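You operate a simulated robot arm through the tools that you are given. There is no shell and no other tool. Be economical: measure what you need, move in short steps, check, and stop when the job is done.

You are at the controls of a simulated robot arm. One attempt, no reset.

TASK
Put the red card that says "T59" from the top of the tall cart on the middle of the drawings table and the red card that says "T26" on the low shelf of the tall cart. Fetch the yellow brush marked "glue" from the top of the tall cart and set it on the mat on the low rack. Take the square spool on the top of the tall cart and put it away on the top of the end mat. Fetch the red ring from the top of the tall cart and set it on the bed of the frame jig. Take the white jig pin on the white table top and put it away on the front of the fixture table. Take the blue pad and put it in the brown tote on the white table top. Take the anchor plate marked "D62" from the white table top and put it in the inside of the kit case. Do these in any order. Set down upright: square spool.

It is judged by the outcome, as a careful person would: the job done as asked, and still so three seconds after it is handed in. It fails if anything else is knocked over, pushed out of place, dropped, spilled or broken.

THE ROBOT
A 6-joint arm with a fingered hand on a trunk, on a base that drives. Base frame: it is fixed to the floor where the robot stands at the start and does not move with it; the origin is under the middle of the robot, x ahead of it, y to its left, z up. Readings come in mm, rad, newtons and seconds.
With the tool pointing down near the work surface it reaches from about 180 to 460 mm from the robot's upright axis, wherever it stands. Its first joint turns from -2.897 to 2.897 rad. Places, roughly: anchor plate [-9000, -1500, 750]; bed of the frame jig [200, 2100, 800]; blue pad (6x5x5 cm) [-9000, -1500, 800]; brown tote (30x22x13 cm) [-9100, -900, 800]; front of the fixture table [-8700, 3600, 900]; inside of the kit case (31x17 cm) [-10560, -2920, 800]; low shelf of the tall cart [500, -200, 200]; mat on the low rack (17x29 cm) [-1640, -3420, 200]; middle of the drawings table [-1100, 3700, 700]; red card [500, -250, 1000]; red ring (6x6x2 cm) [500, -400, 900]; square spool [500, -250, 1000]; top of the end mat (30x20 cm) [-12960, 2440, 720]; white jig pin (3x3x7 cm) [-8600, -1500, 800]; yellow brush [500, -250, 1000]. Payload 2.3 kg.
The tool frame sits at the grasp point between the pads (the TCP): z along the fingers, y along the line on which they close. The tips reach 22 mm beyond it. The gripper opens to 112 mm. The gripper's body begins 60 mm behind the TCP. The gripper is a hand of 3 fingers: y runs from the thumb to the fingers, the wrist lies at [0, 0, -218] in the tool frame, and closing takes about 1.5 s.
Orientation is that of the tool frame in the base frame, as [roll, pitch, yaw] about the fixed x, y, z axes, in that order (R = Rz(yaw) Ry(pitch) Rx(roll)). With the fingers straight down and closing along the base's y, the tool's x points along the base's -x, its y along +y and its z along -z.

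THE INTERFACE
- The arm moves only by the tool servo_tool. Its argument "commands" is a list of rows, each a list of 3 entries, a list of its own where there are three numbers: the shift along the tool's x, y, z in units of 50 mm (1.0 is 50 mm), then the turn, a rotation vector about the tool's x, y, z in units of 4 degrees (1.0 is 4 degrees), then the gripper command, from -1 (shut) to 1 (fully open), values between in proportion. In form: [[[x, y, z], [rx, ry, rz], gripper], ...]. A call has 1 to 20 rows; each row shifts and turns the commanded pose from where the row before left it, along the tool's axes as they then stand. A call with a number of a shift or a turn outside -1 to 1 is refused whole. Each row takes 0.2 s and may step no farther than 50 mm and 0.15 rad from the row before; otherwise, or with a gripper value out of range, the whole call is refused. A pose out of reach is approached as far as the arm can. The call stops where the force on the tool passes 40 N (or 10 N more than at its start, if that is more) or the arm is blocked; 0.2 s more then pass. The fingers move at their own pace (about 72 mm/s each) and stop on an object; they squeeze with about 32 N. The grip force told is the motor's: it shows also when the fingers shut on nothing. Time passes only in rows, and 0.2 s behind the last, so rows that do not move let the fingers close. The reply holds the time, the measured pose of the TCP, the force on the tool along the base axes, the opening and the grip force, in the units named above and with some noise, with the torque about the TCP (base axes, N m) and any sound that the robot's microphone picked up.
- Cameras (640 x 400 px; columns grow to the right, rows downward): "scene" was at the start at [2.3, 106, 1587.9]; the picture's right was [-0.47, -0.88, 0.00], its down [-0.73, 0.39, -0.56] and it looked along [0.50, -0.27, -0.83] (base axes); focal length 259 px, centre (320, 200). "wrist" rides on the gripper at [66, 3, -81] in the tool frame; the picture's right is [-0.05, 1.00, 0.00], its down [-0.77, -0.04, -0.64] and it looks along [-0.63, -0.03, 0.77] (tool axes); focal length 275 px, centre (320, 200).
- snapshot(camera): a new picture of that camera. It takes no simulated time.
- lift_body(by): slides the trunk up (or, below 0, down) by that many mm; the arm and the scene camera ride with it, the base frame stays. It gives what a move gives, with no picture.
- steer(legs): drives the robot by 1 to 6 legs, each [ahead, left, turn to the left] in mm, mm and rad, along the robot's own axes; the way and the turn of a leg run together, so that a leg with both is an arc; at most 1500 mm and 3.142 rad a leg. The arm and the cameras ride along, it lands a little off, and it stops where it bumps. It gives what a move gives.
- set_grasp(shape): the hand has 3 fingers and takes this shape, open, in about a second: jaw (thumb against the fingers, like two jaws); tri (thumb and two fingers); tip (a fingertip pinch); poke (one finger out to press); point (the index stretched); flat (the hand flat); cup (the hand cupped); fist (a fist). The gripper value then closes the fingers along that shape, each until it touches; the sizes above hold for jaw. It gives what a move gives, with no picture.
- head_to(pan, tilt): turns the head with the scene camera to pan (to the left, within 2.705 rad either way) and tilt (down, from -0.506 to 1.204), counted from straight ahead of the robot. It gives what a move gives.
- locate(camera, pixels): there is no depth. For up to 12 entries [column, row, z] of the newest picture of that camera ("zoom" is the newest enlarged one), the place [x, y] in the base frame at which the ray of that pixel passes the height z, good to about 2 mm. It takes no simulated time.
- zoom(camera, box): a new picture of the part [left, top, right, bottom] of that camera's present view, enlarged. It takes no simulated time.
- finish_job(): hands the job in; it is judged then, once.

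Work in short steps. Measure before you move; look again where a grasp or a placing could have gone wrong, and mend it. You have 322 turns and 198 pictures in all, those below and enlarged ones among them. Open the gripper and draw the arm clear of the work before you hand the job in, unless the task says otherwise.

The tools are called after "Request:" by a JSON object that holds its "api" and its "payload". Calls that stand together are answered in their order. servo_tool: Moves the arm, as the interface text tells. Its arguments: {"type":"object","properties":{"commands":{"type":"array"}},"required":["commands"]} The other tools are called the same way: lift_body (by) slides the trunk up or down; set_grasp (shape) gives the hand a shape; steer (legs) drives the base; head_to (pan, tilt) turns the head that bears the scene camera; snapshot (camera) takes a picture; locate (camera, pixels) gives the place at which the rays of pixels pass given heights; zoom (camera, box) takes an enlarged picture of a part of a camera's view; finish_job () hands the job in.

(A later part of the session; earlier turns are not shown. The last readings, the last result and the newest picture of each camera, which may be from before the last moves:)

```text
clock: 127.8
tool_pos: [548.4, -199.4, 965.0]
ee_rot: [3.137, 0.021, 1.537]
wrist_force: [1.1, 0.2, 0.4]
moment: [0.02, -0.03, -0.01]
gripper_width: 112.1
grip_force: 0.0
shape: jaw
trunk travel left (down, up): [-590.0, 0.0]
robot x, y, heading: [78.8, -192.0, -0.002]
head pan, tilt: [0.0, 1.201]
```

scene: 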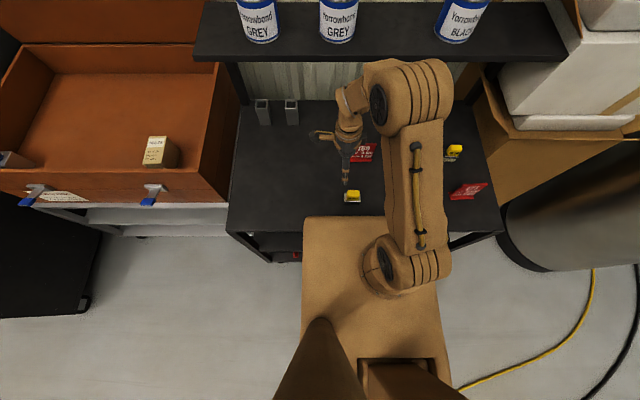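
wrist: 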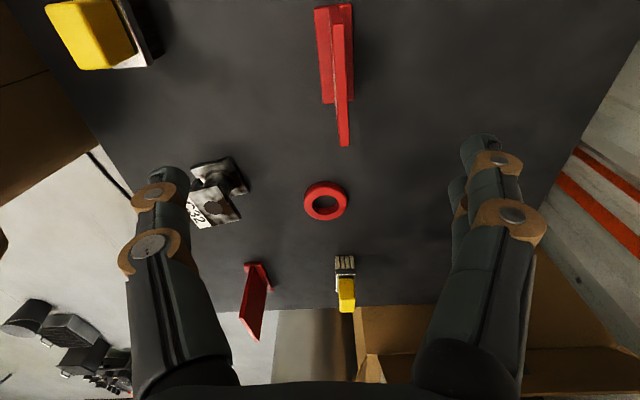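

Plate at x≈540, y −160…−236. Shift −8 in x, descend to z≈907 and grip.

Request:
{"api": "servo_tool", "payload": {"commands": [[[0, -0.16, 0.4], [0, 0, 0], 1], [[0, 0, 0.4], [0, 0, 0], 1], [[0, 0, 0.36], [0, 0, 0], 1], [[0, 0, 0], [0, 0, 0], -1], [[0, 0, 0], [0, 0, 0], -1], [[0, 0, 0], [0, 0, 0], -1], [[0, 0, 0], [0, 0, 0], -1], [[0, 0, 0], [0, 0, 0], -1], [[0, 0, 0], [0, 0, 0], -1], [[0, 0, 0], [0, 0, 0], -1], [[0, 0, 0], [0, 0, 0], -1]]}}

Request:
{"api": "servo_tool", "payload": {"commands": [[[0, 0, -0.5], [0, 0, 0], -1], [[0, 0, -0.8], [0, 0, 0], -1], [[0, -0.4, -0.8], [0, 0, 0], -1], [[0, -0.7, -0.5], [0, 0, 0], -1], [[0, -0.8, -0.4], [0, 0, 0], -1]]}}

Request:
{"api": "snapshot", "payload": {"camera": "wrist"}}

```text
clock: 130.2
tool_pos: [538.5, -202.8, 904.5]
ee_rot: [3.139, 0.021, 1.536]
wrist_force: [-1.4, 0.4, 0.0]
moment: [0.02, -0.01, -0.02]
gripper_width: 1.5
grip_force: 31.6
shape: jaw
trunk travel left (down, up): [-590.0, 0.0]
robot x, y, heading: [73.9, -192.9, -0.005]
head pan, tilt: [0.0, 1.201]
```

```text
clock: 131.3
tool_pos: [443.0, -192.3, 1056.5]
ee_rot: [3.139, 0.023, 1.535]
wrist_force: [-0.4, 0.9, -0.5]
moment: [-0.01, -0.04, -0.04]
gripper_width: 1.7
grip_force: 31.5
shape: jaw
trunk travel left (down, up): [-590.0, 0.0]
robot x, y, heading: [78.7, -193.1, -0.001]
head pan, tilt: [0.0, 1.201]
```

```text
138 pictures are left
```

wrist: 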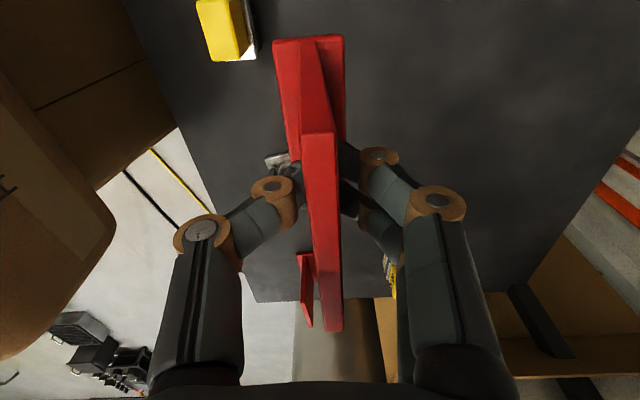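

T59 held. Drive: back off, turn left, and go toward the drawings table, stopping around (−1100, 2000) to look.

Request:
{"api": "steer", "payload": {"legs": [[-630, 0, 0], [0, 0, 1.571], [1400, 400, 0], [750, 100, 0]]}}

Request:
{"api": "head_to", "payload": {"pan": 0.0, "tilt": 0.55}}

Request:
{"api": "snapshot", "payload": {"camera": "scene"}}

```text
clock: 149.1
tool_pos: [-925.2, 2339.5, 1055.4]
ee_rot: [3.14, 0.021, 3.053]
wrist_force: [-1.1, -0.5, -0.1]
moment: [0.02, -0.01, -0.02]
gripper_width: 1.5
grip_force: 31.5
shape: jaw
trunk travel left (down, up): [-590.0, 0.0]
robot x, y, heading: [-943.2, 1971.6, 1.513]
head pan, tilt: [0.0, 1.201]
```

```text
clock: 150.1
tool_pos: [-925.6, 2339.8, 1055.0]
ee_rot: [3.14, 0.021, 3.053]
wrist_force: [-0.7, -0.4, 0.2]
moment: [-0.01, -0.02, 0.02]
gripper_width: 1.9
grip_force: 32.3
shape: jaw
trunk travel left (down, up): [-590.0, 0.0]
robot x, y, heading: [-946.1, 1972.2, 1.518]
head pan, tilt: [0.0, 0.55]
```

```text
137 pictures are left
```

scene: 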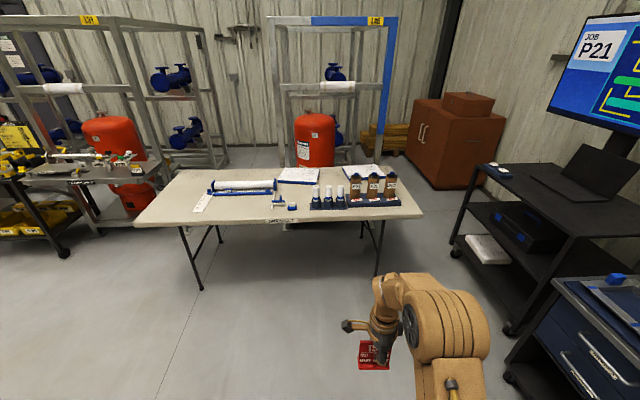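

Zoom on the table to find the middle region.

Request:
{"api": "zoom", "payload": {"camera": "scene", "box": [130, 150, 430, 240]}}

Request:
{"api": "locate", "payload": {"camera": "scene", "pixels": [[135, 220, 730], [423, 215, 730], [170, 170, 730], [380, 165, 730], [260, 210, 730], [280, 222, 730]]}}

```text
2.13 times, centred on (280, 195) of scene
```

zoom: 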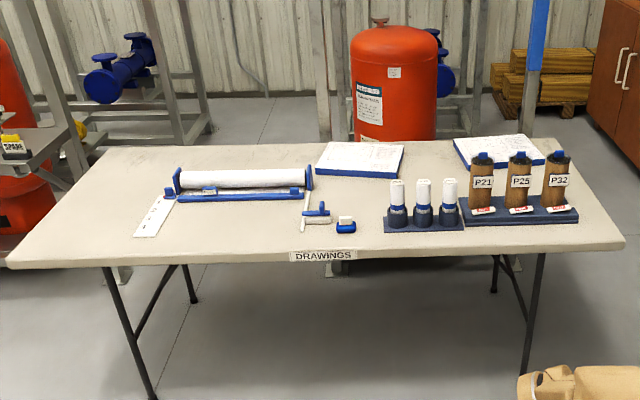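

```text
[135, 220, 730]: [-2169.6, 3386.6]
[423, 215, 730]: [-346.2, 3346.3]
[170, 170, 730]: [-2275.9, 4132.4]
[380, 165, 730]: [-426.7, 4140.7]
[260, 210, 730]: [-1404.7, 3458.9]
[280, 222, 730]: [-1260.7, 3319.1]
```

Table spans x −2170…−350, y 3340…4130; its centre is ≈(−1260, 3740). I need to know whether my base can go under a table: swing the hand left so the wrist camera sees the trunk's front.

Request:
{"api": "servo_tool", "payload": {"commands": [[[0.95, 0, 0], [0, 0, 0], -1], [[0.95, 0, 0], [0, 0, 0], -1], [[0.95, 0, 0], [0, 0, 0], -1], [[0.95, 0, 0], [0, 0, 0], -1], [[0.95, 0, 0], [0, 0, 0], -1], [[0.95, -0.2, 0], [0, 0, 0], -1]]}}

Request:
{"api": "snapshot", "payload": {"camera": "wrist"}}

```text
clock: 151.5
tool_pos: [-1210.3, 2355.5, 1046.2]
ee_rot: [-3.141, 0.022, 3.053]
wrist_force: [-0.4, 0.6, -0.4]
moment: [0.0, 0.02, 0.0]
gripper_width: 1.3
grip_force: 32.0
shape: jaw
trunk travel left (down, up): [-590.0, 0.0]
robot x, y, heading: [-941.7, 1972.8, 1.517]
head pan, tilt: [0.0, 0.55]
```

```text
135 pictures are left
```

wrist: 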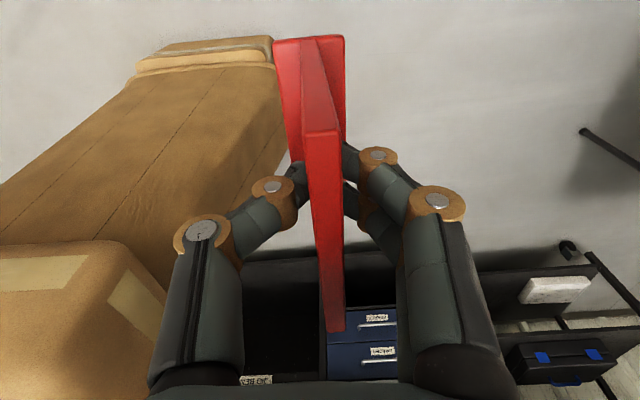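

Locate the base foot's front and the top box's front.

Request:
{"api": "locate", "payload": {"camera": "wrist", "pixels": [[272, 40, 0], [272, 40, 30], [275, 75, 100], [160, 48, 0], [140, 70, 100], [115, 240, 960], [168, 318, 960], [115, 240, 1020]]}}

```text
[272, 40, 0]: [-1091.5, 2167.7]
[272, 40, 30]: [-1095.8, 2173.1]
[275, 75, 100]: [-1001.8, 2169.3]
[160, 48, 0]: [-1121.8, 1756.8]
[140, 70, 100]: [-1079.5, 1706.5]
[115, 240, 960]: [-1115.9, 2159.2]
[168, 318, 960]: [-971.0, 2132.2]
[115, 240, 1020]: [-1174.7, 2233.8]
```

Base and mast front are ~200 mm ahead, so it can't go under; I'll reach as far as I can from the front edge. Recentre the hand and drive to about (−1200, 2950).

Request:
{"api": "servo_tool", "payload": {"commands": [[[-0.95, 0, 0], [0, 0, 0], -1], [[-0.95, 0, 0], [0, 0, 0], -1], [[-0.95, 0, 0], [0, 0, 0], -1], [[-0.95, 0, 0], [0, 0, 0], -1], [[-0.95, 0, 0], [0, 0, 0], -1], [[-0.5, 0, 0], [0, 0, 0], -1]]}}

Request:
{"api": "steer", "payload": {"legs": [[0, 0, 0.053], [980, 255, 0]]}}

Request:
{"api": "head_to", "payload": {"pan": 0.0, "tilt": 0.9}}

Request:
{"api": "snapshot", "payload": {"camera": "scene"}}

```text
clock: 152.9
tool_pos: [-946.8, 2331.1, 1055.1]
ee_rot: [3.139, 0.023, 3.055]
wrist_force: [0.4, -0.4, -0.2]
moment: [0.0, 0.02, 0.03]
gripper_width: 1.4
grip_force: 32.5
shape: jaw
trunk travel left (down, up): [-590.0, 0.0]
robot x, y, heading: [-947.8, 1974.1, 1.517]
head pan, tilt: [0.0, 0.55]
```

```text
clock: 158.6
tool_pos: [-1245.8, 3311.3, 1054.6]
ee_rot: [3.14, 0.021, 3.128]
wrist_force: [-0.2, -0.1, -0.4]
moment: [0.01, -0.02, 0.01]
gripper_width: 1.0
grip_force: 31.8
shape: jaw
trunk travel left (down, up): [-590.0, 0.0]
robot x, y, heading: [-1216.3, 2955.1, 1.593]
head pan, tilt: [0.0, 0.55]
```

```text
clock: 159.4
tool_pos: [-1246.3, 3311.7, 1054.3]
ee_rot: [3.139, 0.021, 3.131]
wrist_force: [-0.3, -0.5, -0.3]
moment: [-0.03, 0.04, 0.03]
gripper_width: 1.6
grip_force: 32.0
shape: jaw
trunk travel left (down, up): [-590.0, 0.0]
robot x, y, heading: [-1215.9, 2953.4, 1.597]
head pan, tilt: [0.0, 0.901]
```

```text
134 pictures are left
```

scene: 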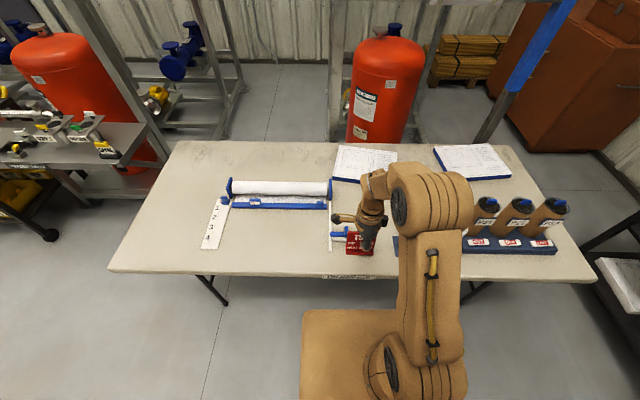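

Request:
{"api": "locate", "payload": {"camera": "scene", "pixels": [[112, 268, 730], [590, 281, 730], [178, 141, 730], [518, 147, 730], [345, 200, 730], [332, 250, 730], [332, 205, 730], [395, 180, 730], [285, 210, 730], [345, 273, 730], [402, 237, 730]]}}

Request:
{"api": "zoom", "payload": {"camera": "scene", "box": [220, 130, 460, 290]}}

Request:
{"api": "snapshot", "payload": {"camera": "wrist"}}

```text
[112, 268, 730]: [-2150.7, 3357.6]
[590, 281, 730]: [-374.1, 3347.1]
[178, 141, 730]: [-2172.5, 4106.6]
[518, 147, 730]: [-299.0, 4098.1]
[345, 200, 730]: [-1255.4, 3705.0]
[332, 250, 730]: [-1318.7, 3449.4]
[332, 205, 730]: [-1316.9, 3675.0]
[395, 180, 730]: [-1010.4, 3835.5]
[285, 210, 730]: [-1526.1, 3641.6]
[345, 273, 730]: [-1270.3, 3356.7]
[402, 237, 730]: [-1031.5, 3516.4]
```

```text
2.50 times, centred on (340, 210) of scene
```

zoom: 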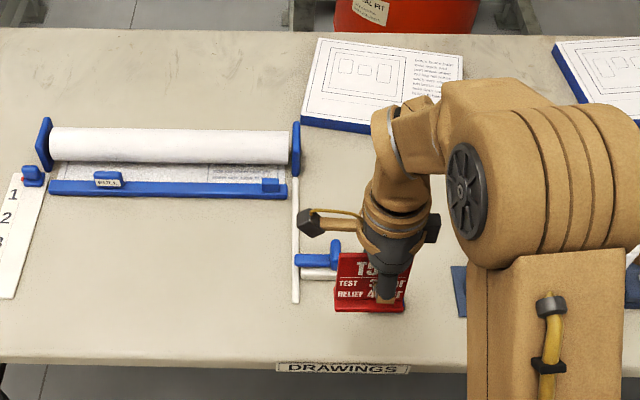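

```text
132 pictures are left
```

wrist: 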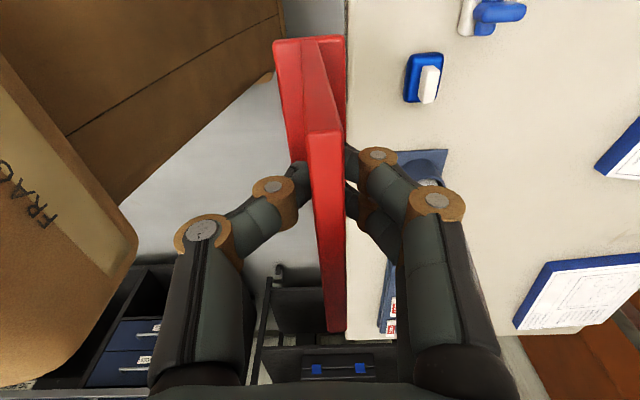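

Request:
{"api": "locate", "payload": {"camera": "wrist", "pixels": [[405, 98, 735], [442, 55, 740], [445, 150, 735], [470, 30, 740], [525, 10, 740], [596, 165, 735], [515, 322, 735], [348, 330, 730]]}}

```text
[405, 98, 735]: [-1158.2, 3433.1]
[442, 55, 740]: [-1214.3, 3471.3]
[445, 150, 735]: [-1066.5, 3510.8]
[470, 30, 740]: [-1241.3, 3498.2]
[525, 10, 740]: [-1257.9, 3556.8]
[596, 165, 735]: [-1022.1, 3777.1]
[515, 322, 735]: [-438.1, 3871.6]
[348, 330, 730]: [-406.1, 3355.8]
```

Free spot on the table's middle: about (−1165, 3640) between the eraser, rack and pads. Drive up to the table's edge (robot y≈3130).

Request:
{"api": "steer", "payload": {"legs": [[172, -47, -0.026]]}}

Request:
{"api": "lift_body", "payload": {"by": -100}}

Request:
{"api": "servo_tool", "payload": {"commands": [[[0, 0.8, 0], [0, 0, 0], -1], [[0, 0.8, 0], [0, 0, 0], -1], [[0, 0.8, 0], [0, 0, 0], -1], [[0, 0, 0], [0, 0, 0], -1]]}}

```text
clock: 160.9
tool_pos: [-1187.4, 3490.8, 1053.3]
ee_rot: [3.141, 0.021, 3.097]
wrist_force: [-0.3, 0.3, -0.9]
moment: [-0.02, 0.0, -0.01]
gripper_width: 1.0
grip_force: 32.0
shape: jaw
trunk travel left (down, up): [-590.0, 0.0]
robot x, y, heading: [-1165.2, 3130.0, 1.561]
head pan, tilt: [0.0, 0.901]
```

```text
clock: 162.3
tool_pos: [-1188.1, 3489.7, 955.0]
ee_rot: [-3.141, 0.02, 3.098]
wrist_force: [-0.1, 0.1, -0.1]
moment: [-0.02, -0.01, 0.03]
gripper_width: 1.5
grip_force: 32.0
shape: jaw
trunk travel left (down, up): [-490.0, 100.0]
robot x, y, heading: [-1166.2, 3128.1, 1.56]
head pan, tilt: [0.0, 0.901]
```

```text
clock: 163.3
tool_pos: [-1182.2, 3608.7, 956.0]
ee_rot: [3.141, 0.022, 3.098]
wrist_force: [-1.0, 0.3, -1.3]
moment: [0.02, 0.02, 0.0]
gripper_width: 1.6
grip_force: 32.5
shape: jaw
trunk travel left (down, up): [-490.0, 100.0]
robot x, y, heading: [-1165.1, 3132.1, 1.563]
head pan, tilt: [0.0, 0.901]
```

Request:
{"api": "servo_tool", "payload": {"commands": [[[-0.2, 0.8, 0.4], [0, 0, 0], -1], [[0, 0.4, 0.4], [0, 0, 0], -1], [[0, 0, 0.4], [0, 0, 0], -1], [[0, 0, 0], [0, 0, 0], -1]]}}

Request:
{"api": "snapshot", "payload": {"camera": "wrist"}}

```text
clock: 164.3
tool_pos: [-1175.8, 3633.9, 896.0]
ee_rot: [3.139, 0.021, 3.1]
wrist_force: [0.0, -0.3, -0.6]
moment: [-0.03, -0.02, 0.02]
gripper_width: 1.2
grip_force: 32.1
shape: jaw
out of reach, approached as far as the arm can: row 1, 2
trunk travel left (down, up): [-490.0, 100.0]
robot x, y, heading: [-1165.5, 3131.1, 1.562]
head pan, tilt: [0.0, 0.901]
```

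```text
131 pictures are left
```

wrist: 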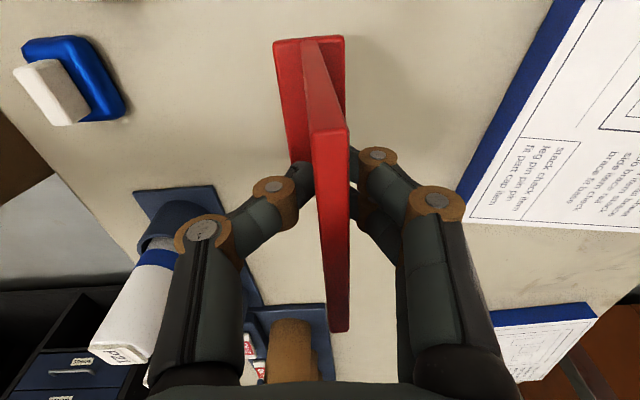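

TCP at (−1176, 3634): clear spot. Lower with the trunk, then in small steps to contact.

Request:
{"api": "lift_body", "payload": {"by": -80}}

Request:
{"api": "lift_body", "payload": {"by": -12}}

Request:
{"api": "lift_body", "payload": {"by": -5}}

```text
clock: 165.4
tool_pos: [-1174.4, 3635.0, 816.7]
ee_rot: [3.139, 0.02, 3.098]
wrist_force: [0.0, 0.4, -1.2]
moment: [0.01, 0.0, -0.01]
gripper_width: 1.4
grip_force: 32.4
shape: jaw
trunk travel left (down, up): [-410.0, 180.0]
robot x, y, heading: [-1168.7, 3127.9, 1.562]
head pan, tilt: [0.0, 0.901]
```

```text
clock: 166.0
tool_pos: [-1174.8, 3634.1, 804.6]
ee_rot: [3.141, 0.02, 3.097]
wrist_force: [-0.6, 0.0, -0.5]
moment: [-0.03, 0.01, -0.01]
gripper_width: 1.5
grip_force: 32.1
shape: jaw
trunk travel left (down, up): [-398.0, 192.0]
robot x, y, heading: [-1165.3, 3129.9, 1.562]
head pan, tilt: [0.0, 0.901]
```

```text
clock: 166.6
tool_pos: [-1174.1, 3634.6, 797.5]
ee_rot: [3.14, 0.021, 3.098]
wrist_force: [0.0, 0.2, -0.3]
moment: [-0.03, -0.02, -0.02]
gripper_width: 1.1
grip_force: 31.9
shape: jaw
trunk travel left (down, up): [-393.0, 197.0]
robot x, y, heading: [-1166.0, 3133.5, 1.564]
head pan, tilt: [0.0, 0.901]
```

Request:
{"api": "lift_body", "payload": {"by": -4}}

Request:
{"api": "lift_body", "payload": {"by": -4}}

Request:
{"api": "lift_body", "payload": {"by": -4}}

```text
clock: 167.1
tool_pos: [-1174.5, 3635.2, 795.0]
ee_rot: [3.14, 0.02, 3.097]
wrist_force: [0.2, 0.7, -0.3]
moment: [0.0, -0.03, 0.0]
gripper_width: 1.2
grip_force: 32.5
shape: jaw
trunk travel left (down, up): [-389.0, 201.0]
robot x, y, heading: [-1166.5, 3131.5, 1.561]
head pan, tilt: [0.0, 0.901]
```

```text
clock: 167.6
tool_pos: [-1173.5, 3633.6, 791.1]
ee_rot: [3.137, 0.022, 3.098]
wrist_force: [0.4, -2.6, 11.8]
moment: [0.03, 0.0, -0.01]
gripper_width: 1.8
grip_force: 32.0
shape: jaw
trunk travel left (down, up): [-385.0, 205.0]
robot x, y, heading: [-1165.3, 3132.5, 1.562]
head pan, tilt: [0.0, 0.901]
```

```text
clock: 168.2
tool_pos: [-1174.1, 3633.3, 790.6]
ee_rot: [3.13, 0.02, 3.097]
wrist_force: [0.5, -1.3, 32.1]
moment: [0.05, 0.03, -0.01]
gripper_width: 3.3
grip_force: 32.2
shape: jaw
trunk travel left (down, up): [-381.0, 209.0]
robot x, y, heading: [-1165.0, 3130.3, 1.558]
head pan, tilt: [0.0, 0.901]
```

Contact at 791. Relieve 4 mm and release.

Request:
{"api": "lift_body", "payload": {"by": 4}}

Request:
{"api": "servo_tool", "payload": {"commands": [[[0, 0, 0], [0, 0, 0], -0.7], [[0, 0, 0], [0, 0, 0], -0.4], [[0, 0, 0], [0, 0, 0], 0], [[0, 0, 0], [0, 0, 0], 0.3], [[0, 0, 0], [0, 0, 0], 0.3], [[0, 0, 0], [0, 0, 0], 0.3]]}}

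Request:
{"api": "lift_body", "payload": {"by": 160}}

Request:
{"api": "snapshot", "payload": {"camera": "wrist"}}

```text
clock: 168.7
tool_pos: [-1175.4, 3632.7, 791.6]
ee_rot: [3.138, 0.021, 3.097]
wrist_force: [0.4, -1.6, 14.8]
moment: [0.04, -0.02, 0.02]
gripper_width: 2.8
grip_force: 31.8
shape: jaw
trunk travel left (down, up): [-385.0, 205.0]
robot x, y, heading: [-1167.0, 3128.7, 1.561]
head pan, tilt: [0.0, 0.901]
```

```text
clock: 170.1
tool_pos: [-1175.2, 3635.4, 791.0]
ee_rot: [3.139, 0.021, 3.098]
wrist_force: [0.1, -0.3, 0.0]
moment: [0.01, 0.01, 0.01]
gripper_width: 72.1
grip_force: 0.0
shape: jaw
trunk travel left (down, up): [-385.0, 205.0]
robot x, y, heading: [-1166.5, 3132.0, 1.561]
head pan, tilt: [0.0, 0.901]
```

```text
clock: 171.9
tool_pos: [-1175.7, 3635.8, 952.1]
ee_rot: [3.138, 0.021, 3.099]
wrist_force: [0.5, 0.2, -0.3]
moment: [0.02, 0.02, 0.02]
gripper_width: 72.2
grip_force: 0.1
shape: jaw
trunk travel left (down, up): [-545.0, 45.0]
robot x, y, heading: [-1164.7, 3129.3, 1.565]
head pan, tilt: [0.0, 0.901]
```

```text
130 pictures are left
```

wrist: 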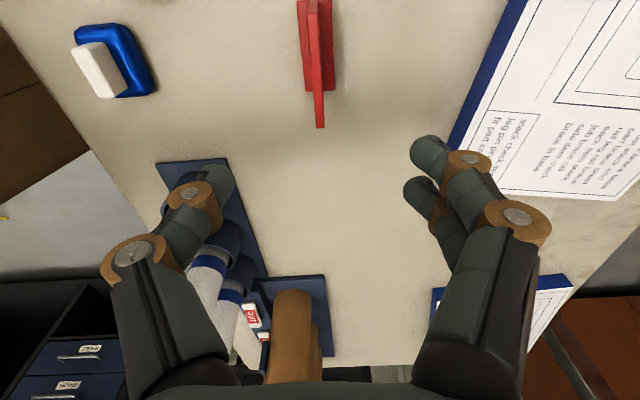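

T59 stands. Retract the arm, back away, face the frame-jig bench (+x) and look.

Request:
{"api": "servo_tool", "payload": {"commands": [[[0, -0.9, 0], [0, 0, 0], 1], [[0, -0.9, 0], [0, 0, 0], 1], [[0, -0.9, 0], [0, 0, 0], 1], [[0, 0, 0], [0, 0, 0], 1]]}}

Request:
{"api": "steer", "payload": {"legs": [[-950, 0, 0], [0, 0, -1.56], [420, 0, 0]]}}

Request:
{"api": "head_to", "payload": {"pan": 0.0, "tilt": 0.7}}

Request:
{"api": "snapshot", "payload": {"camera": "scene"}}

```text
clock: 172.9
tool_pos: [-1181.0, 3500.7, 953.1]
ee_rot: [3.137, 0.021, 3.099]
wrist_force: [-0.3, 0.8, -0.2]
moment: [-0.03, -0.02, -0.01]
gripper_width: 111.8
grip_force: 0.1
shape: jaw
trunk travel left (down, up): [-545.0, 45.0]
robot x, y, heading: [-1166.6, 3128.4, 1.561]
head pan, tilt: [0.0, 0.901]
```

```text
clock: 183.8
tool_pos: [-388.5, 2213.1, 953.8]
ee_rot: [3.14, 0.022, 1.547]
wrist_force: [0.0, -0.5, -0.4]
moment: [0.01, 0.01, -0.01]
gripper_width: 112.1
grip_force: 0.1
shape: jaw
trunk travel left (down, up): [-545.0, 45.0]
robot x, y, heading: [-755.5, 2191.8, 0.011]
head pan, tilt: [0.0, 0.901]
```

```text
clock: 184.6
tool_pos: [-388.0, 2212.7, 953.2]
ee_rot: [3.138, 0.021, 1.546]
wrist_force: [1.1, 0.4, 0.4]
moment: [-0.02, -0.01, 0.01]
gripper_width: 111.8
grip_force: 0.1
shape: jaw
trunk travel left (down, up): [-545.0, 45.0]
robot x, y, heading: [-756.9, 2195.1, 0.013]
head pan, tilt: [0.0, 0.7]
```

```text
129 pictures are left
```

scene: 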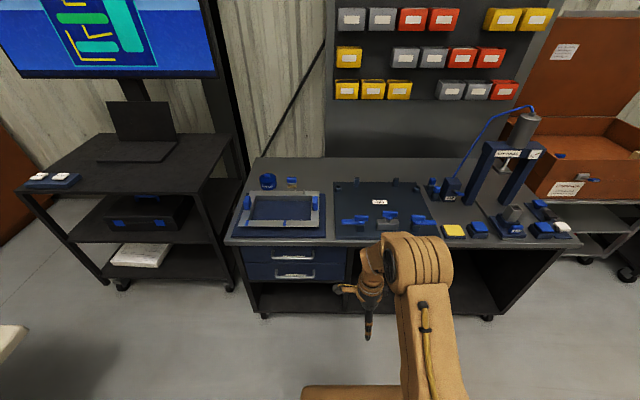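

Request:
{"api": "zoom", "payload": {"camera": "scene", "box": [225, 150, 445, 260]}}

Request:
{"api": "zoom", "payload": {"camera": "scene", "box": [420, 110, 600, 250]}}

```text
2.91 times, centred on (335, 205) of scene
```

zoom: 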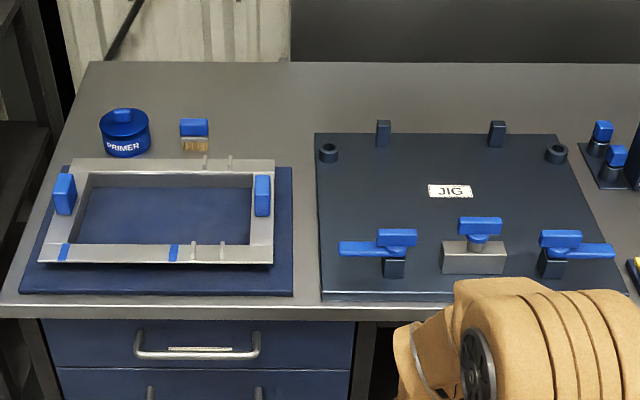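

```text
2.86 times, centred on (510, 180) of scene
```

zoom: 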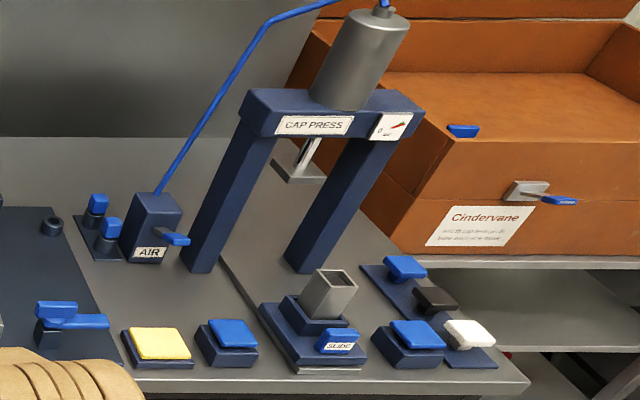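

The bed is the plate labelled "JIG" (label at pixel ≈(380,202)). Locate it at candidate heights.

Request:
{"api": "locate", "payload": {"camera": "zoom", "pixels": [[100, 300, 830]]}}

Request:
{"api": "locate", "payload": {"camera": "scene", "pixels": [[380, 202, 830], [335, 239, 830], [440, 233, 830], [333, 182, 830], [416, 182, 830], [300, 243, 830], [300, 243, 780], [380, 202, 780], [380, 202, 880]]}}

Request:
{"api": "snapshot", "payload": {"camera": "wrist"}}

```text
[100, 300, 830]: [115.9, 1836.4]
```

```text
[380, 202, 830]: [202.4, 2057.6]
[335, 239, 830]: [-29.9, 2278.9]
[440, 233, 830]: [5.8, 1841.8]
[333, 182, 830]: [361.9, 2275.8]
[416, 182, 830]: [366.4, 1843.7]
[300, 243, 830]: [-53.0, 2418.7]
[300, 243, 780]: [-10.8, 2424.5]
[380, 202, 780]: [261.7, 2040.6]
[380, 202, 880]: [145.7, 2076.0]
```

```text
126 pictures are left
```

wrist: 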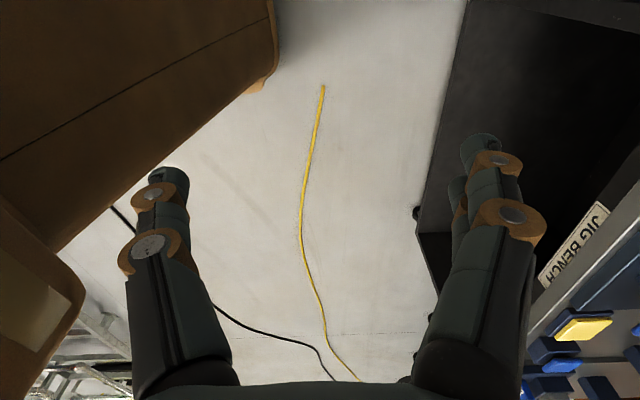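

JIG bed ≈(200, 2057). Now drive back to the cart in front of the ring (y≈−360), raised.

Request:
{"api": "lift_body", "payload": {"by": 45}}

Request:
{"api": "servo_tool", "payload": {"commands": [[[0, 0, -0.8], [0, 0, 0], 1], [[-0.4, 0, -0.2], [0, 0, 0], 1]]}}

Request:
{"api": "steer", "payload": {"legs": [[0, -1300, -0.012], [0, -1250, 0], [780, 0, 0]]}}

Request:
{"api": "snapshot", "payload": {"camera": "wrist"}}

```text
clock: 185.4
tool_pos: [-386.8, 2213.5, 999.6]
ee_rot: [3.14, 0.02, 1.546]
wrist_force: [0.1, -0.2, -0.6]
moment: [0.01, -0.02, 0.0]
gripper_width: 111.9
grip_force: 0.1
shape: jaw
trunk travel left (down, up): [-590.0, 0.0]
robot x, y, heading: [-751.5, 2192.3, 0.011]
head pan, tilt: [0.0, 0.7]
```

```text
clock: 186.0
tool_pos: [-388.9, 2194.0, 1049.0]
ee_rot: [3.14, 0.022, 1.546]
wrist_force: [0.0, -1.1, 0.9]
moment: [0.03, 0.0, -0.02]
gripper_width: 112.1
grip_force: 0.2
shape: jaw
trunk travel left (down, up): [-590.0, 0.0]
robot x, y, heading: [-754.0, 2190.0, 0.008]
head pan, tilt: [0.0, 0.7]
```

```text
clock: 202.1
tool_pos: [399.6, -317.1, 1047.0]
ee_rot: [3.14, 0.021, 1.543]
wrist_force: [-0.7, 0.4, 0.0]
moment: [0.0, 0.01, 0.01]
gripper_width: 111.8
grip_force: 0.0
shape: jaw
trunk travel left (down, up): [-590.0, 0.0]
robot x, y, heading: [33.3, -320.7, 0.008]
head pan, tilt: [0.0, 0.7]
```

```text
125 pictures are left
```

wrist: 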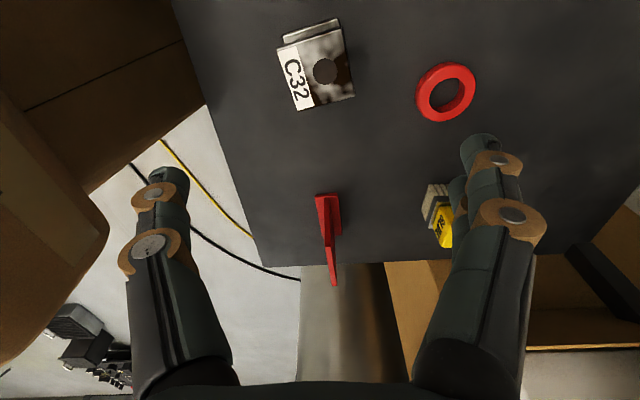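

Request:
{"api": "locate", "payload": {"camera": "wrist", "pixels": [[446, 91, 850], [416, 95, 845], [476, 88, 845], [320, 68, 900], [438, 205, 840], [328, 200, 840]]}}

Request:
{"api": "steer", "payload": {"legs": [[35, -35, -0.008]]}}

```text
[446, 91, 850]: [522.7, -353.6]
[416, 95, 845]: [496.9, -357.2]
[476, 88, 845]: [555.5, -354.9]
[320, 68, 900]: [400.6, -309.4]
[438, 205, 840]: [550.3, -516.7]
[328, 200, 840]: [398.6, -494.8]
```

```text
clock: 203.0
tool_pos: [436.3, -356.8, 1047.3]
ee_rot: [3.141, 0.02, 1.535]
wrist_force: [0.0, 0.3, 1.0]
moment: [-0.01, 0.01, 0.03]
gripper_width: 112.2
grip_force: 0.1
shape: jaw
trunk travel left (down, up): [-590.0, 0.0]
robot x, y, heading: [68.3, -356.7, -0.004]
head pan, tilt: [0.0, 0.7]
```

Ring centre ≈(523, −355). Move over it and descend to z≈900, then check.

Request:
{"api": "servo_tool", "payload": {"commands": [[[0, 0.9, 0], [0, 0, 0], 1], [[0.03, 0.83, 0.2], [0, 0, 0], 1], [[0, 0, 0.9], [0, 0, 0], 1], [[0, 0, 0.9], [0, 0, 0], 1], [[0, 0, 0.9], [0, 0, 0], 1], [[0, 0, 0], [0, 0, 0], 1]]}}

Request:
{"api": "snapshot", "payload": {"camera": "wrist"}}

```text
clock: 204.4
tool_pos: [525.5, -362.2, 904.5]
ee_rot: [3.138, 0.022, 1.534]
wrist_force: [-0.2, -0.3, 0.4]
moment: [0.01, 0.01, 0.0]
gripper_width: 112.2
grip_force: 0.0
shape: jaw
trunk travel left (down, up): [-590.0, 0.0]
robot x, y, heading: [65.0, -354.1, -0.003]
head pan, tilt: [0.0, 0.7]
```

```text
124 pictures are left
```

wrist: 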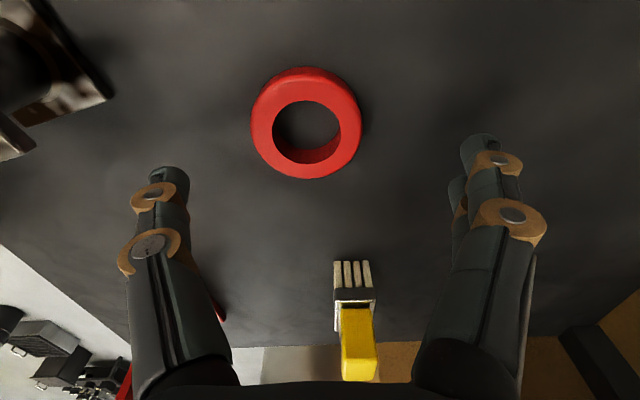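

Request:
{"api": "locate", "payload": {"camera": "wrist", "pixels": [[306, 118, 853], [251, 120, 845], [362, 120, 845], [306, 178, 835], [306, 67, 853]]}}

```text
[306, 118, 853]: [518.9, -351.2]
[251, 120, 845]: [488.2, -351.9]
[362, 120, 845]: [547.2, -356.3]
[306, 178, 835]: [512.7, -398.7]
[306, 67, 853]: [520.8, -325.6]
```

Centre ≈(518, −354). Adjust, descend to z≈861 and grip.

Request:
{"api": "servo_tool", "payload": {"commands": [[[0.15, -0.15, 0.3], [0, 0, 0], 1], [[0, 0, 0.3], [0, 0, 0], 1], [[0, 0, 0.26], [0, 0, 0], 1], [[0, 0, 0], [0, 0, 0], -1], [[0, 0, 0], [0, 0, 0], -1], [[0, 0, 0], [0, 0, 0], -1], [[0, 0, 0], [0, 0, 0], -1], [[0, 0, 0], [0, 0, 0], -1], [[0, 0, 0], [0, 0, 0], -1]]}}

Request:
{"api": "snapshot", "payload": {"camera": "wrist"}}

```text
clock: 205.2
tool_pos: [519.1, -354.4, 870.8]
ee_rot: [3.119, 0.02, 1.535]
wrist_force: [-2.9, 0.1, 34.7]
moment: [0.07, 0.26, 0.03]
gripper_width: 110.0
grip_force: 22.8
shape: jaw
trunk travel left (down, up): [-590.0, 0.0]
robot x, y, heading: [70.1, -355.1, -0.002]
head pan, tilt: [0.0, 0.7]
stopped in row 4: the force on the tool passed its limit at 58 N (the readings are from after the stop); the commanded pose is now the measured one
```

```text
123 pictures are left
```

wrist: 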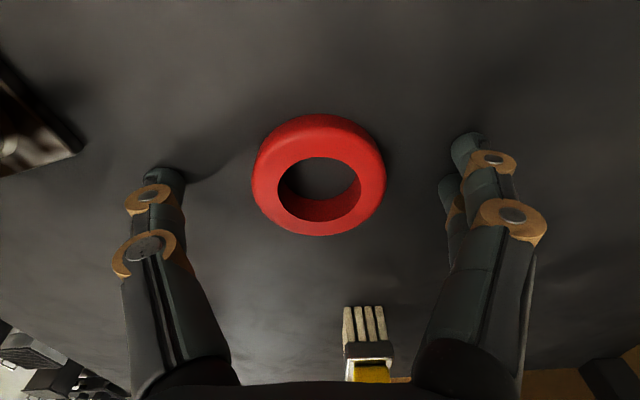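

Fingertips touched the cart at TCP 870.8, so the top is z≈848. Rise 4 mm and close on the ring.

Request:
{"api": "servo_tool", "payload": {"commands": [[[0, 0, -0.08], [0, 0, 0], 1], [[0, 0, 0], [0, 0, 0], -1], [[0, 0, 0], [0, 0, 0], -1], [[0, 0, 0], [0, 0, 0], -1], [[0, 0, 0], [0, 0, 0], -1], [[0, 0, 0], [0, 0, 0], -1]]}}

Request:
{"api": "snapshot", "payload": {"camera": "wrist"}}

```text
clock: 206.6
tool_pos: [515.9, -353.9, 871.3]
ee_rot: [3.121, 0.019, 1.534]
wrist_force: [-13.3, 0.8, 21.0]
moment: [0.1, 1.22, 0.04]
gripper_width: 47.4
grip_force: 32.2
shape: jaw
trunk travel left (down, up): [-590.0, 0.0]
robot x, y, heading: [65.0, -350.6, -0.005]
head pan, tilt: [0.0, 0.7]
```

```text
122 pictures are left
```

wrist: 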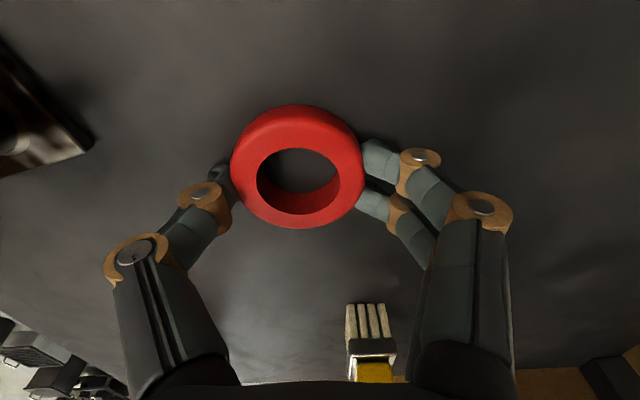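

Gripped. Lift and verify.

Request:
{"api": "servo_tool", "payload": {"commands": [[[0, 0, -0.2], [0, 0, 0], -1], [[0, 0, -0.6], [0, 0, 0], -1], [[0, 0, -0.8], [0, 0, 0], -1], [[0, 0, -0.8], [0, 0, 0], -1], [[0, -0.7, -0.6], [0, 0, 0], -1], [[0, -0.7, -0.3], [0, 0, 0], -1], [[0, 0, 0], [0, 0, 0], -1]]}}

Request:
{"api": "snapshot", "payload": {"camera": "wrist"}}

```text
clock: 208.2
tool_pos: [450.3, -347.1, 1035.8]
ee_rot: [3.126, 0.018, 1.534]
wrist_force: [0.0, -0.3, -0.5]
moment: [0.0, -0.03, -0.05]
gripper_width: 44.8
grip_force: 31.2
shape: jaw
trunk travel left (down, up): [-590.0, 0.0]
robot x, y, heading: [67.0, -351.7, -0.005]
head pan, tilt: [0.0, 0.7]
```

```text
121 pictures are left
```

wrist: 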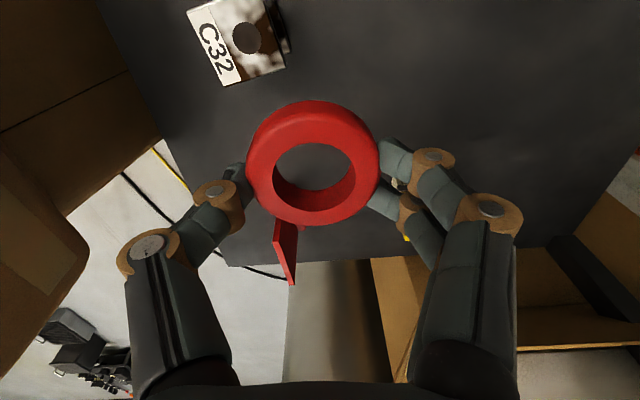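

Ring held. Drive back, strafe left to y≈2140, approach to x≈−420 and look.

Request:
{"api": "steer", "payload": {"legs": [[-800, 0, 0.004], [0, 1250, 0], [0, 1240, 0], [320, 0, 0]]}}

Request:
{"api": "snapshot", "payload": {"camera": "wrist"}}

Request:
{"api": "snapshot", "payload": {"camera": "scene"}}

```text
clock: 225.8
tool_pos: [13.6, 2114.3, 1034.2]
ee_rot: [3.127, 0.022, 1.511]
wrist_force: [0.4, -0.4, 0.3]
moment: [0.02, 0.02, 0.02]
gripper_width: 45.3
grip_force: 32.1
shape: jaw
trunk travel left (down, up): [-590.0, 0.0]
robot x, y, heading: [-367.1, 2116.3, -0.023]
head pan, tilt: [0.0, 0.7]
```

```text
120 pictures are left
```

wrist: 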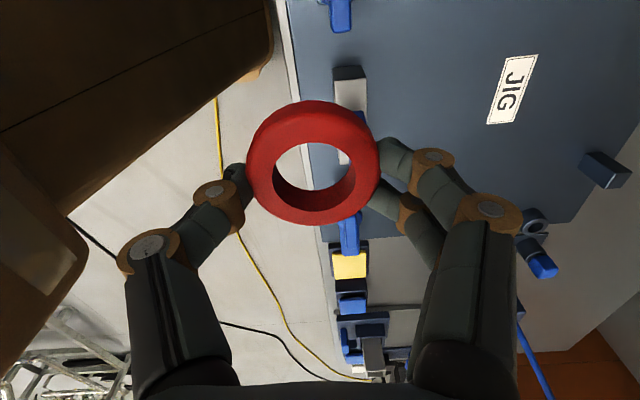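

```text
119 pictures are left
```

scene: 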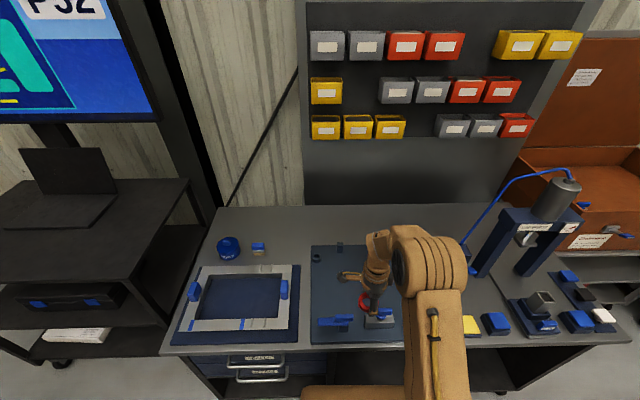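

Request:
{"api": "locate", "payload": {"camera": "wrist", "pixels": [[512, 88, 850], [512, 88, 800], [290, 60, 850], [290, 60, 800], [350, 68, 850], [590, 160, 850]]}}

Request:
{"api": "locate", "payload": {"camera": "scene", "pixels": [[240, 351, 850], [240, 351, 800], [340, 315, 850], [340, 315, 800], [352, 245, 800], [312, 340, 800], [312, 245, 800]]}}

Request:
{"api": "zoom", "payload": {"camera": "scene", "box": [300, 220, 420, 350]}}

```text
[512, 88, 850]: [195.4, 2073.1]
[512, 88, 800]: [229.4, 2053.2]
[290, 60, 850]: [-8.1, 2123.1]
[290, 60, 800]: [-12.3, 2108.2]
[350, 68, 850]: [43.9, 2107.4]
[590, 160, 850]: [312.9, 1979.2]
```

```text
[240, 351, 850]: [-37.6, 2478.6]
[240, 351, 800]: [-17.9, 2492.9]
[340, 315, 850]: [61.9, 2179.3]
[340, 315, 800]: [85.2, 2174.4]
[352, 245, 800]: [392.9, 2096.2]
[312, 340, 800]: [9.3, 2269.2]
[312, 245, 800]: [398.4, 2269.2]
```

```text
3.08 times, centred on (360, 285) of scene
```

zoom: 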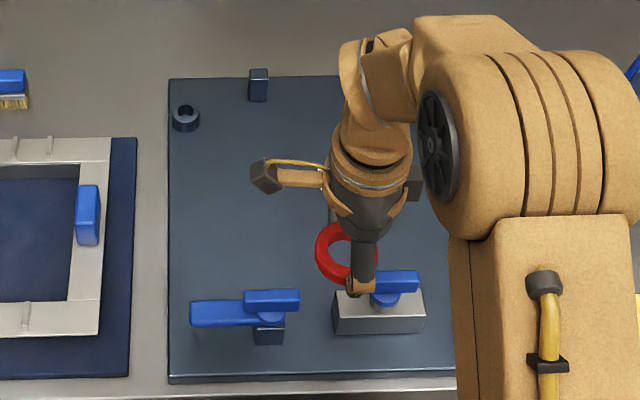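

Bed z≈812, front edge x≈−13. Place the ring around (215, 2140). Drive 135 ahead with heading correction.

Request:
{"api": "steer", "payload": {"legs": [[130, 28, 0.023]]}}

Request:
{"api": "servo_tool", "payload": {"commands": [[[0, 0.5, 0.5], [0, 0, 0], -1], [[0, 0.5, 0.6], [0, 0, 0], -1], [[0, 0.4, 0.6], [0, 0, 0], -1], [[0, 0, 0.6], [0, 0, 0], -1], [[0, 0, 0], [0, 0, 0], -1]]}}

Request:
{"api": "snapshot", "payload": {"camera": "wrist"}}

```text
clock: 227.1
tool_pos: [146.0, 2147.0, 1034.6]
ee_rot: [3.125, 0.021, 1.534]
wrist_force: [0.1, -0.6, -0.4]
moment: [-0.01, 0.02, 0.0]
gripper_width: 44.9
grip_force: 32.0
shape: jaw
trunk travel left (down, up): [-590.0, 0.0]
robot x, y, heading: [-237.0, 2138.8, 0.001]
head pan, tilt: [0.0, 0.7]
```

```text
clock: 228.3
tool_pos: [217.2, 2142.0, 919.9]
ee_rot: [3.126, 0.021, 1.534]
wrist_force: [-0.2, 0.4, 0.6]
moment: [-0.02, -0.05, 0.01]
gripper_width: 44.9
grip_force: 31.5
shape: jaw
trunk travel left (down, up): [-590.0, 0.0]
robot x, y, heading: [-235.0, 2140.6, -0.005]
head pan, tilt: [0.0, 0.7]
```

```text
117 pictures are left
```

wrist: 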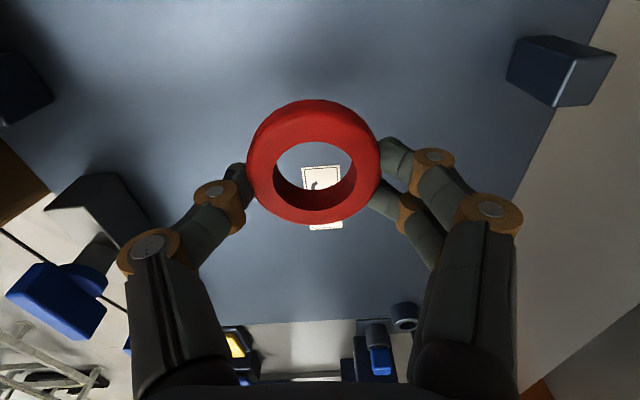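

Spot clear. Lower: 70 mm, then small steps.

Request:
{"api": "servo_tool", "payload": {"commands": [[[0, 0, 0.6], [0, 0, 0], -1], [[0, 0, 0.5], [0, 0, 0], -1], [[0, 0, 0.3], [0, 0, 0], -1], [[0, 0, 0.1], [0, 0, 0], -1], [[0, 0, 0], [0, 0, 0], -1]]}}

Request:
{"api": "servo_tool", "payload": {"commands": [[[0, 0, 0.06], [0, 0, 0], -1], [[0, 0, 0.06], [0, 0, 0], -1], [[0, 0, 0], [0, 0, 0], -1]]}}

```text
clock: 229.5
tool_pos: [217.9, 2140.6, 845.1]
ee_rot: [3.125, 0.021, 1.533]
wrist_force: [0.3, 0.4, 0.6]
moment: [0.03, -0.01, 0.0]
gripper_width: 44.6
grip_force: 31.9
shape: jaw
trunk travel left (down, up): [-590.0, 0.0]
robot x, y, heading: [-236.0, 2141.4, -0.001]
head pan, tilt: [0.0, 0.7]
```

```text
clock: 230.3
tool_pos: [216.1, 2141.2, 842.9]
ee_rot: [3.119, 0.019, 1.533]
wrist_force: [-1.2, -1.4, 27.9]
moment: [0.11, 0.63, -0.02]
gripper_width: 45.0
grip_force: 31.3
shape: jaw
trunk travel left (down, up): [-590.0, 0.0]
robot x, y, heading: [-234.9, 2142.4, 0.003]
head pan, tilt: [0.0, 0.7]
```

Contact at 843. Release (a bit up to unload the fingertips) and rise.

Request:
{"api": "servo_tool", "payload": {"commands": [[[0, 0, -0.06], [0, 0, 0], -0.2], [[0, 0, 0], [0, 0, 0], 0.2], [[0, 0, 0], [0, 0, 0], 0.6], [[0, 0, 0], [0, 0, 0], 1], [[0, 0, 0], [0, 0, 0], 1], [[0, 0, -0.8], [0, 0, 0], 1], [[0, 0, -0.8], [0, 0, 0], 1], [[0, 0, -0.8], [0, 0, 0], 1], [[0, 0, -0.8], [0, 0, 0], 1], [[0, 0, -0.8], [0, 0, 0], 1]]}}

Request:
{"api": "snapshot", "payload": {"camera": "wrist"}}

```text
clock: 232.5
tool_pos: [215.7, 2142.4, 1042.0]
ee_rot: [3.126, 0.02, 1.534]
wrist_force: [0.1, -0.8, -0.5]
moment: [-0.03, 0.0, 0.03]
gripper_width: 111.7
grip_force: 0.0
shape: jaw
trunk travel left (down, up): [-590.0, 0.0]
robot x, y, heading: [-233.4, 2144.3, -0.006]
head pan, tilt: [0.0, 0.7]
```

```text
116 pictures are left
```

wrist: 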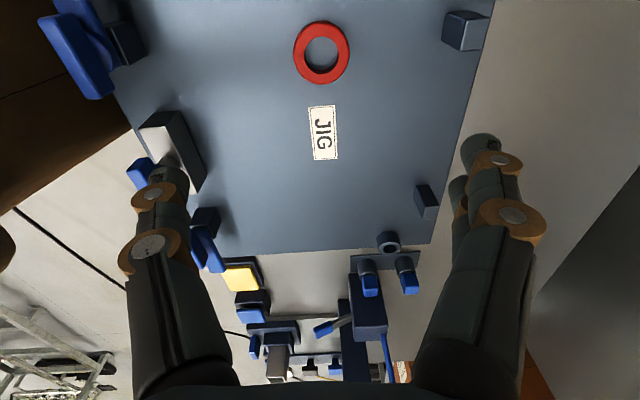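

Ring placed. Go back to the cart for the glue brush (robot y≈−440).

Request:
{"api": "steer", "payload": {"legs": [[-550, 0, 0], [0, -1300, 0], [0, -1290, 0], [790, 0, 0]]}}

Request:
{"api": "head_to", "payload": {"pan": -0.5, "tilt": 0.9}}

Request:
{"api": "snapshot", "payload": {"camera": "scene"}}

Request:
{"api": "snapshot", "payload": {"camera": "wrist"}}

```text
clock: 251.8
tool_pos: [415.6, -475.4, 1041.5]
ee_rot: [3.128, 0.019, 1.514]
wrist_force: [-0.7, -0.7, -0.6]
moment: [-0.03, 0.01, 0.01]
gripper_width: 111.5
grip_force: 0.0
shape: jaw
trunk travel left (down, up): [-590.0, 0.0]
robot x, y, heading: [-34.0, -466.9, -0.02]
head pan, tilt: [0.0, 0.7]
```

```text
clock: 252.8
tool_pos: [415.9, -475.1, 1041.0]
ee_rot: [3.125, 0.023, 1.513]
wrist_force: [-0.1, 0.5, -1.4]
moment: [0.02, 0.0, 0.01]
gripper_width: 112.0
grip_force: 0.0
shape: jaw
trunk travel left (down, up): [-590.0, 0.0]
robot x, y, heading: [-33.7, -467.1, -0.023]
head pan, tilt: [-0.499, 0.901]
```

```text
115 pictures are left
```

scene: 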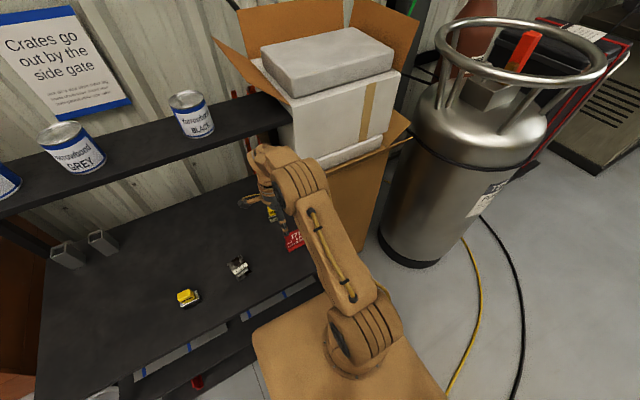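

```text
114 pictures are left
```

wrist: 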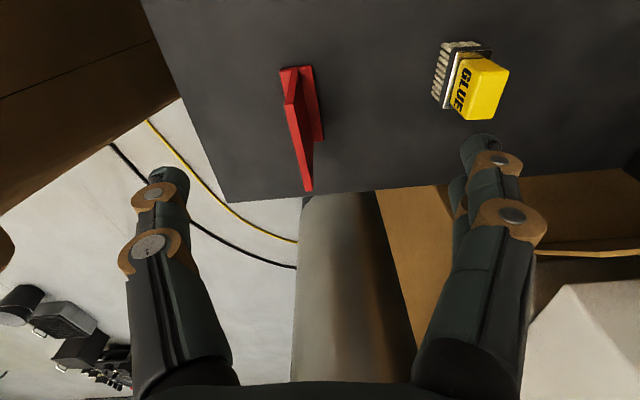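

Request:
{"api": "zoom", "payload": {"camera": "wrist", "box": [400, 20, 540, 140]}}

Request:
{"api": "locate", "payload": {"camera": "wrist", "pixels": [[436, 98, 850], [443, 43, 850], [480, 40, 850], [486, 90, 905], [505, 65, 905], [455, 110, 880]]}}

```text
3.33 times, centred on (470, 80) of wrist
```

zoom: 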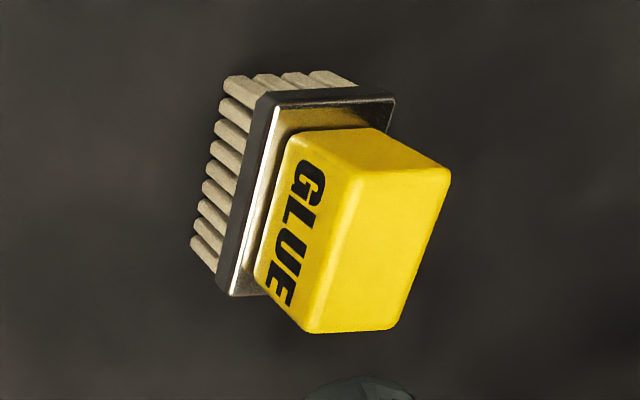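

```text
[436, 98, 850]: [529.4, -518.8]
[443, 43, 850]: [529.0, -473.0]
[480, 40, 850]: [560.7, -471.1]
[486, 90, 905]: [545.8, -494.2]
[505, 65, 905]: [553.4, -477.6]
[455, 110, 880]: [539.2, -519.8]
```

Brush ≈(545, −496). Drive 100 ahead, move above and look again.

Request:
{"api": "steer", "payload": {"legs": [[100, 0, 0.02]]}}

Request:
{"api": "servo_tool", "payload": {"commands": [[[-0.3, 0.6, 0.6], [0, 0, 0], 1], [[0, 0, 0.7], [0, 0, 0], 1], [[0, 0, 0], [0, 0, 0], 1]]}}

Request:
{"api": "snapshot", "payload": {"camera": "wrist"}}

```text
clock: 253.9
tool_pos: [516.9, -466.7, 1041.5]
ee_rot: [3.126, 0.02, 1.535]
wrist_force: [-0.2, 0.0, -0.3]
moment: [0.01, -0.03, -0.03]
gripper_width: 111.9
grip_force: 0.0
shape: jaw
trunk travel left (down, up): [-590.0, 0.0]
robot x, y, heading: [64.0, -471.1, -0.007]
head pan, tilt: [-0.499, 0.901]
```

```text
clock: 254.7
tool_pos: [545.9, -484.5, 975.5]
ee_rot: [3.125, 0.019, 1.535]
wrist_force: [0.3, -0.6, -0.1]
moment: [0.01, -0.01, -0.02]
gripper_width: 111.7
grip_force: 0.0
shape: jaw
trunk travel left (down, up): [-590.0, 0.0]
robot x, y, heading: [63.7, -471.2, -0.004]
head pan, tilt: [-0.499, 0.901]
```

```text
112 pictures are left
```

wrist: 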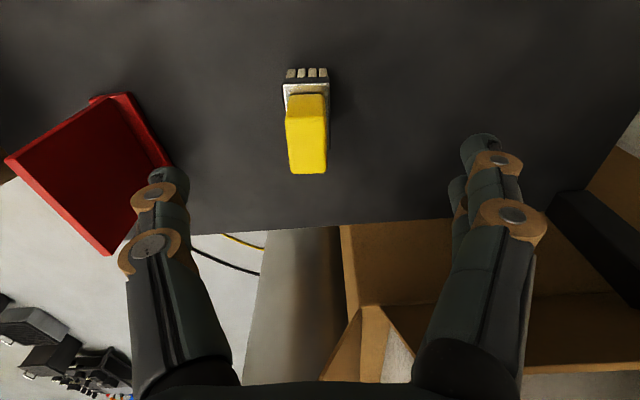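

Request:
{"api": "locate", "payload": {"camera": "wrist", "pixels": [[128, 95, 860], [172, 165, 860], [172, 165, 850], [110, 250, 940], [310, 97, 905], [308, 172, 905], [288, 72, 850], [328, 72, 850], [288, 120, 905], [327, 120, 905]]}}

```text
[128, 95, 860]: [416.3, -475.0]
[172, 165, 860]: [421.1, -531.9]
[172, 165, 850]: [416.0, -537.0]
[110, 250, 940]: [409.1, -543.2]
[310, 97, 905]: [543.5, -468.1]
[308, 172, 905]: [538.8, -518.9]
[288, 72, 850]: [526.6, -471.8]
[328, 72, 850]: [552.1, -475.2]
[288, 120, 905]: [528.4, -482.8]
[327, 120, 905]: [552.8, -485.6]
```

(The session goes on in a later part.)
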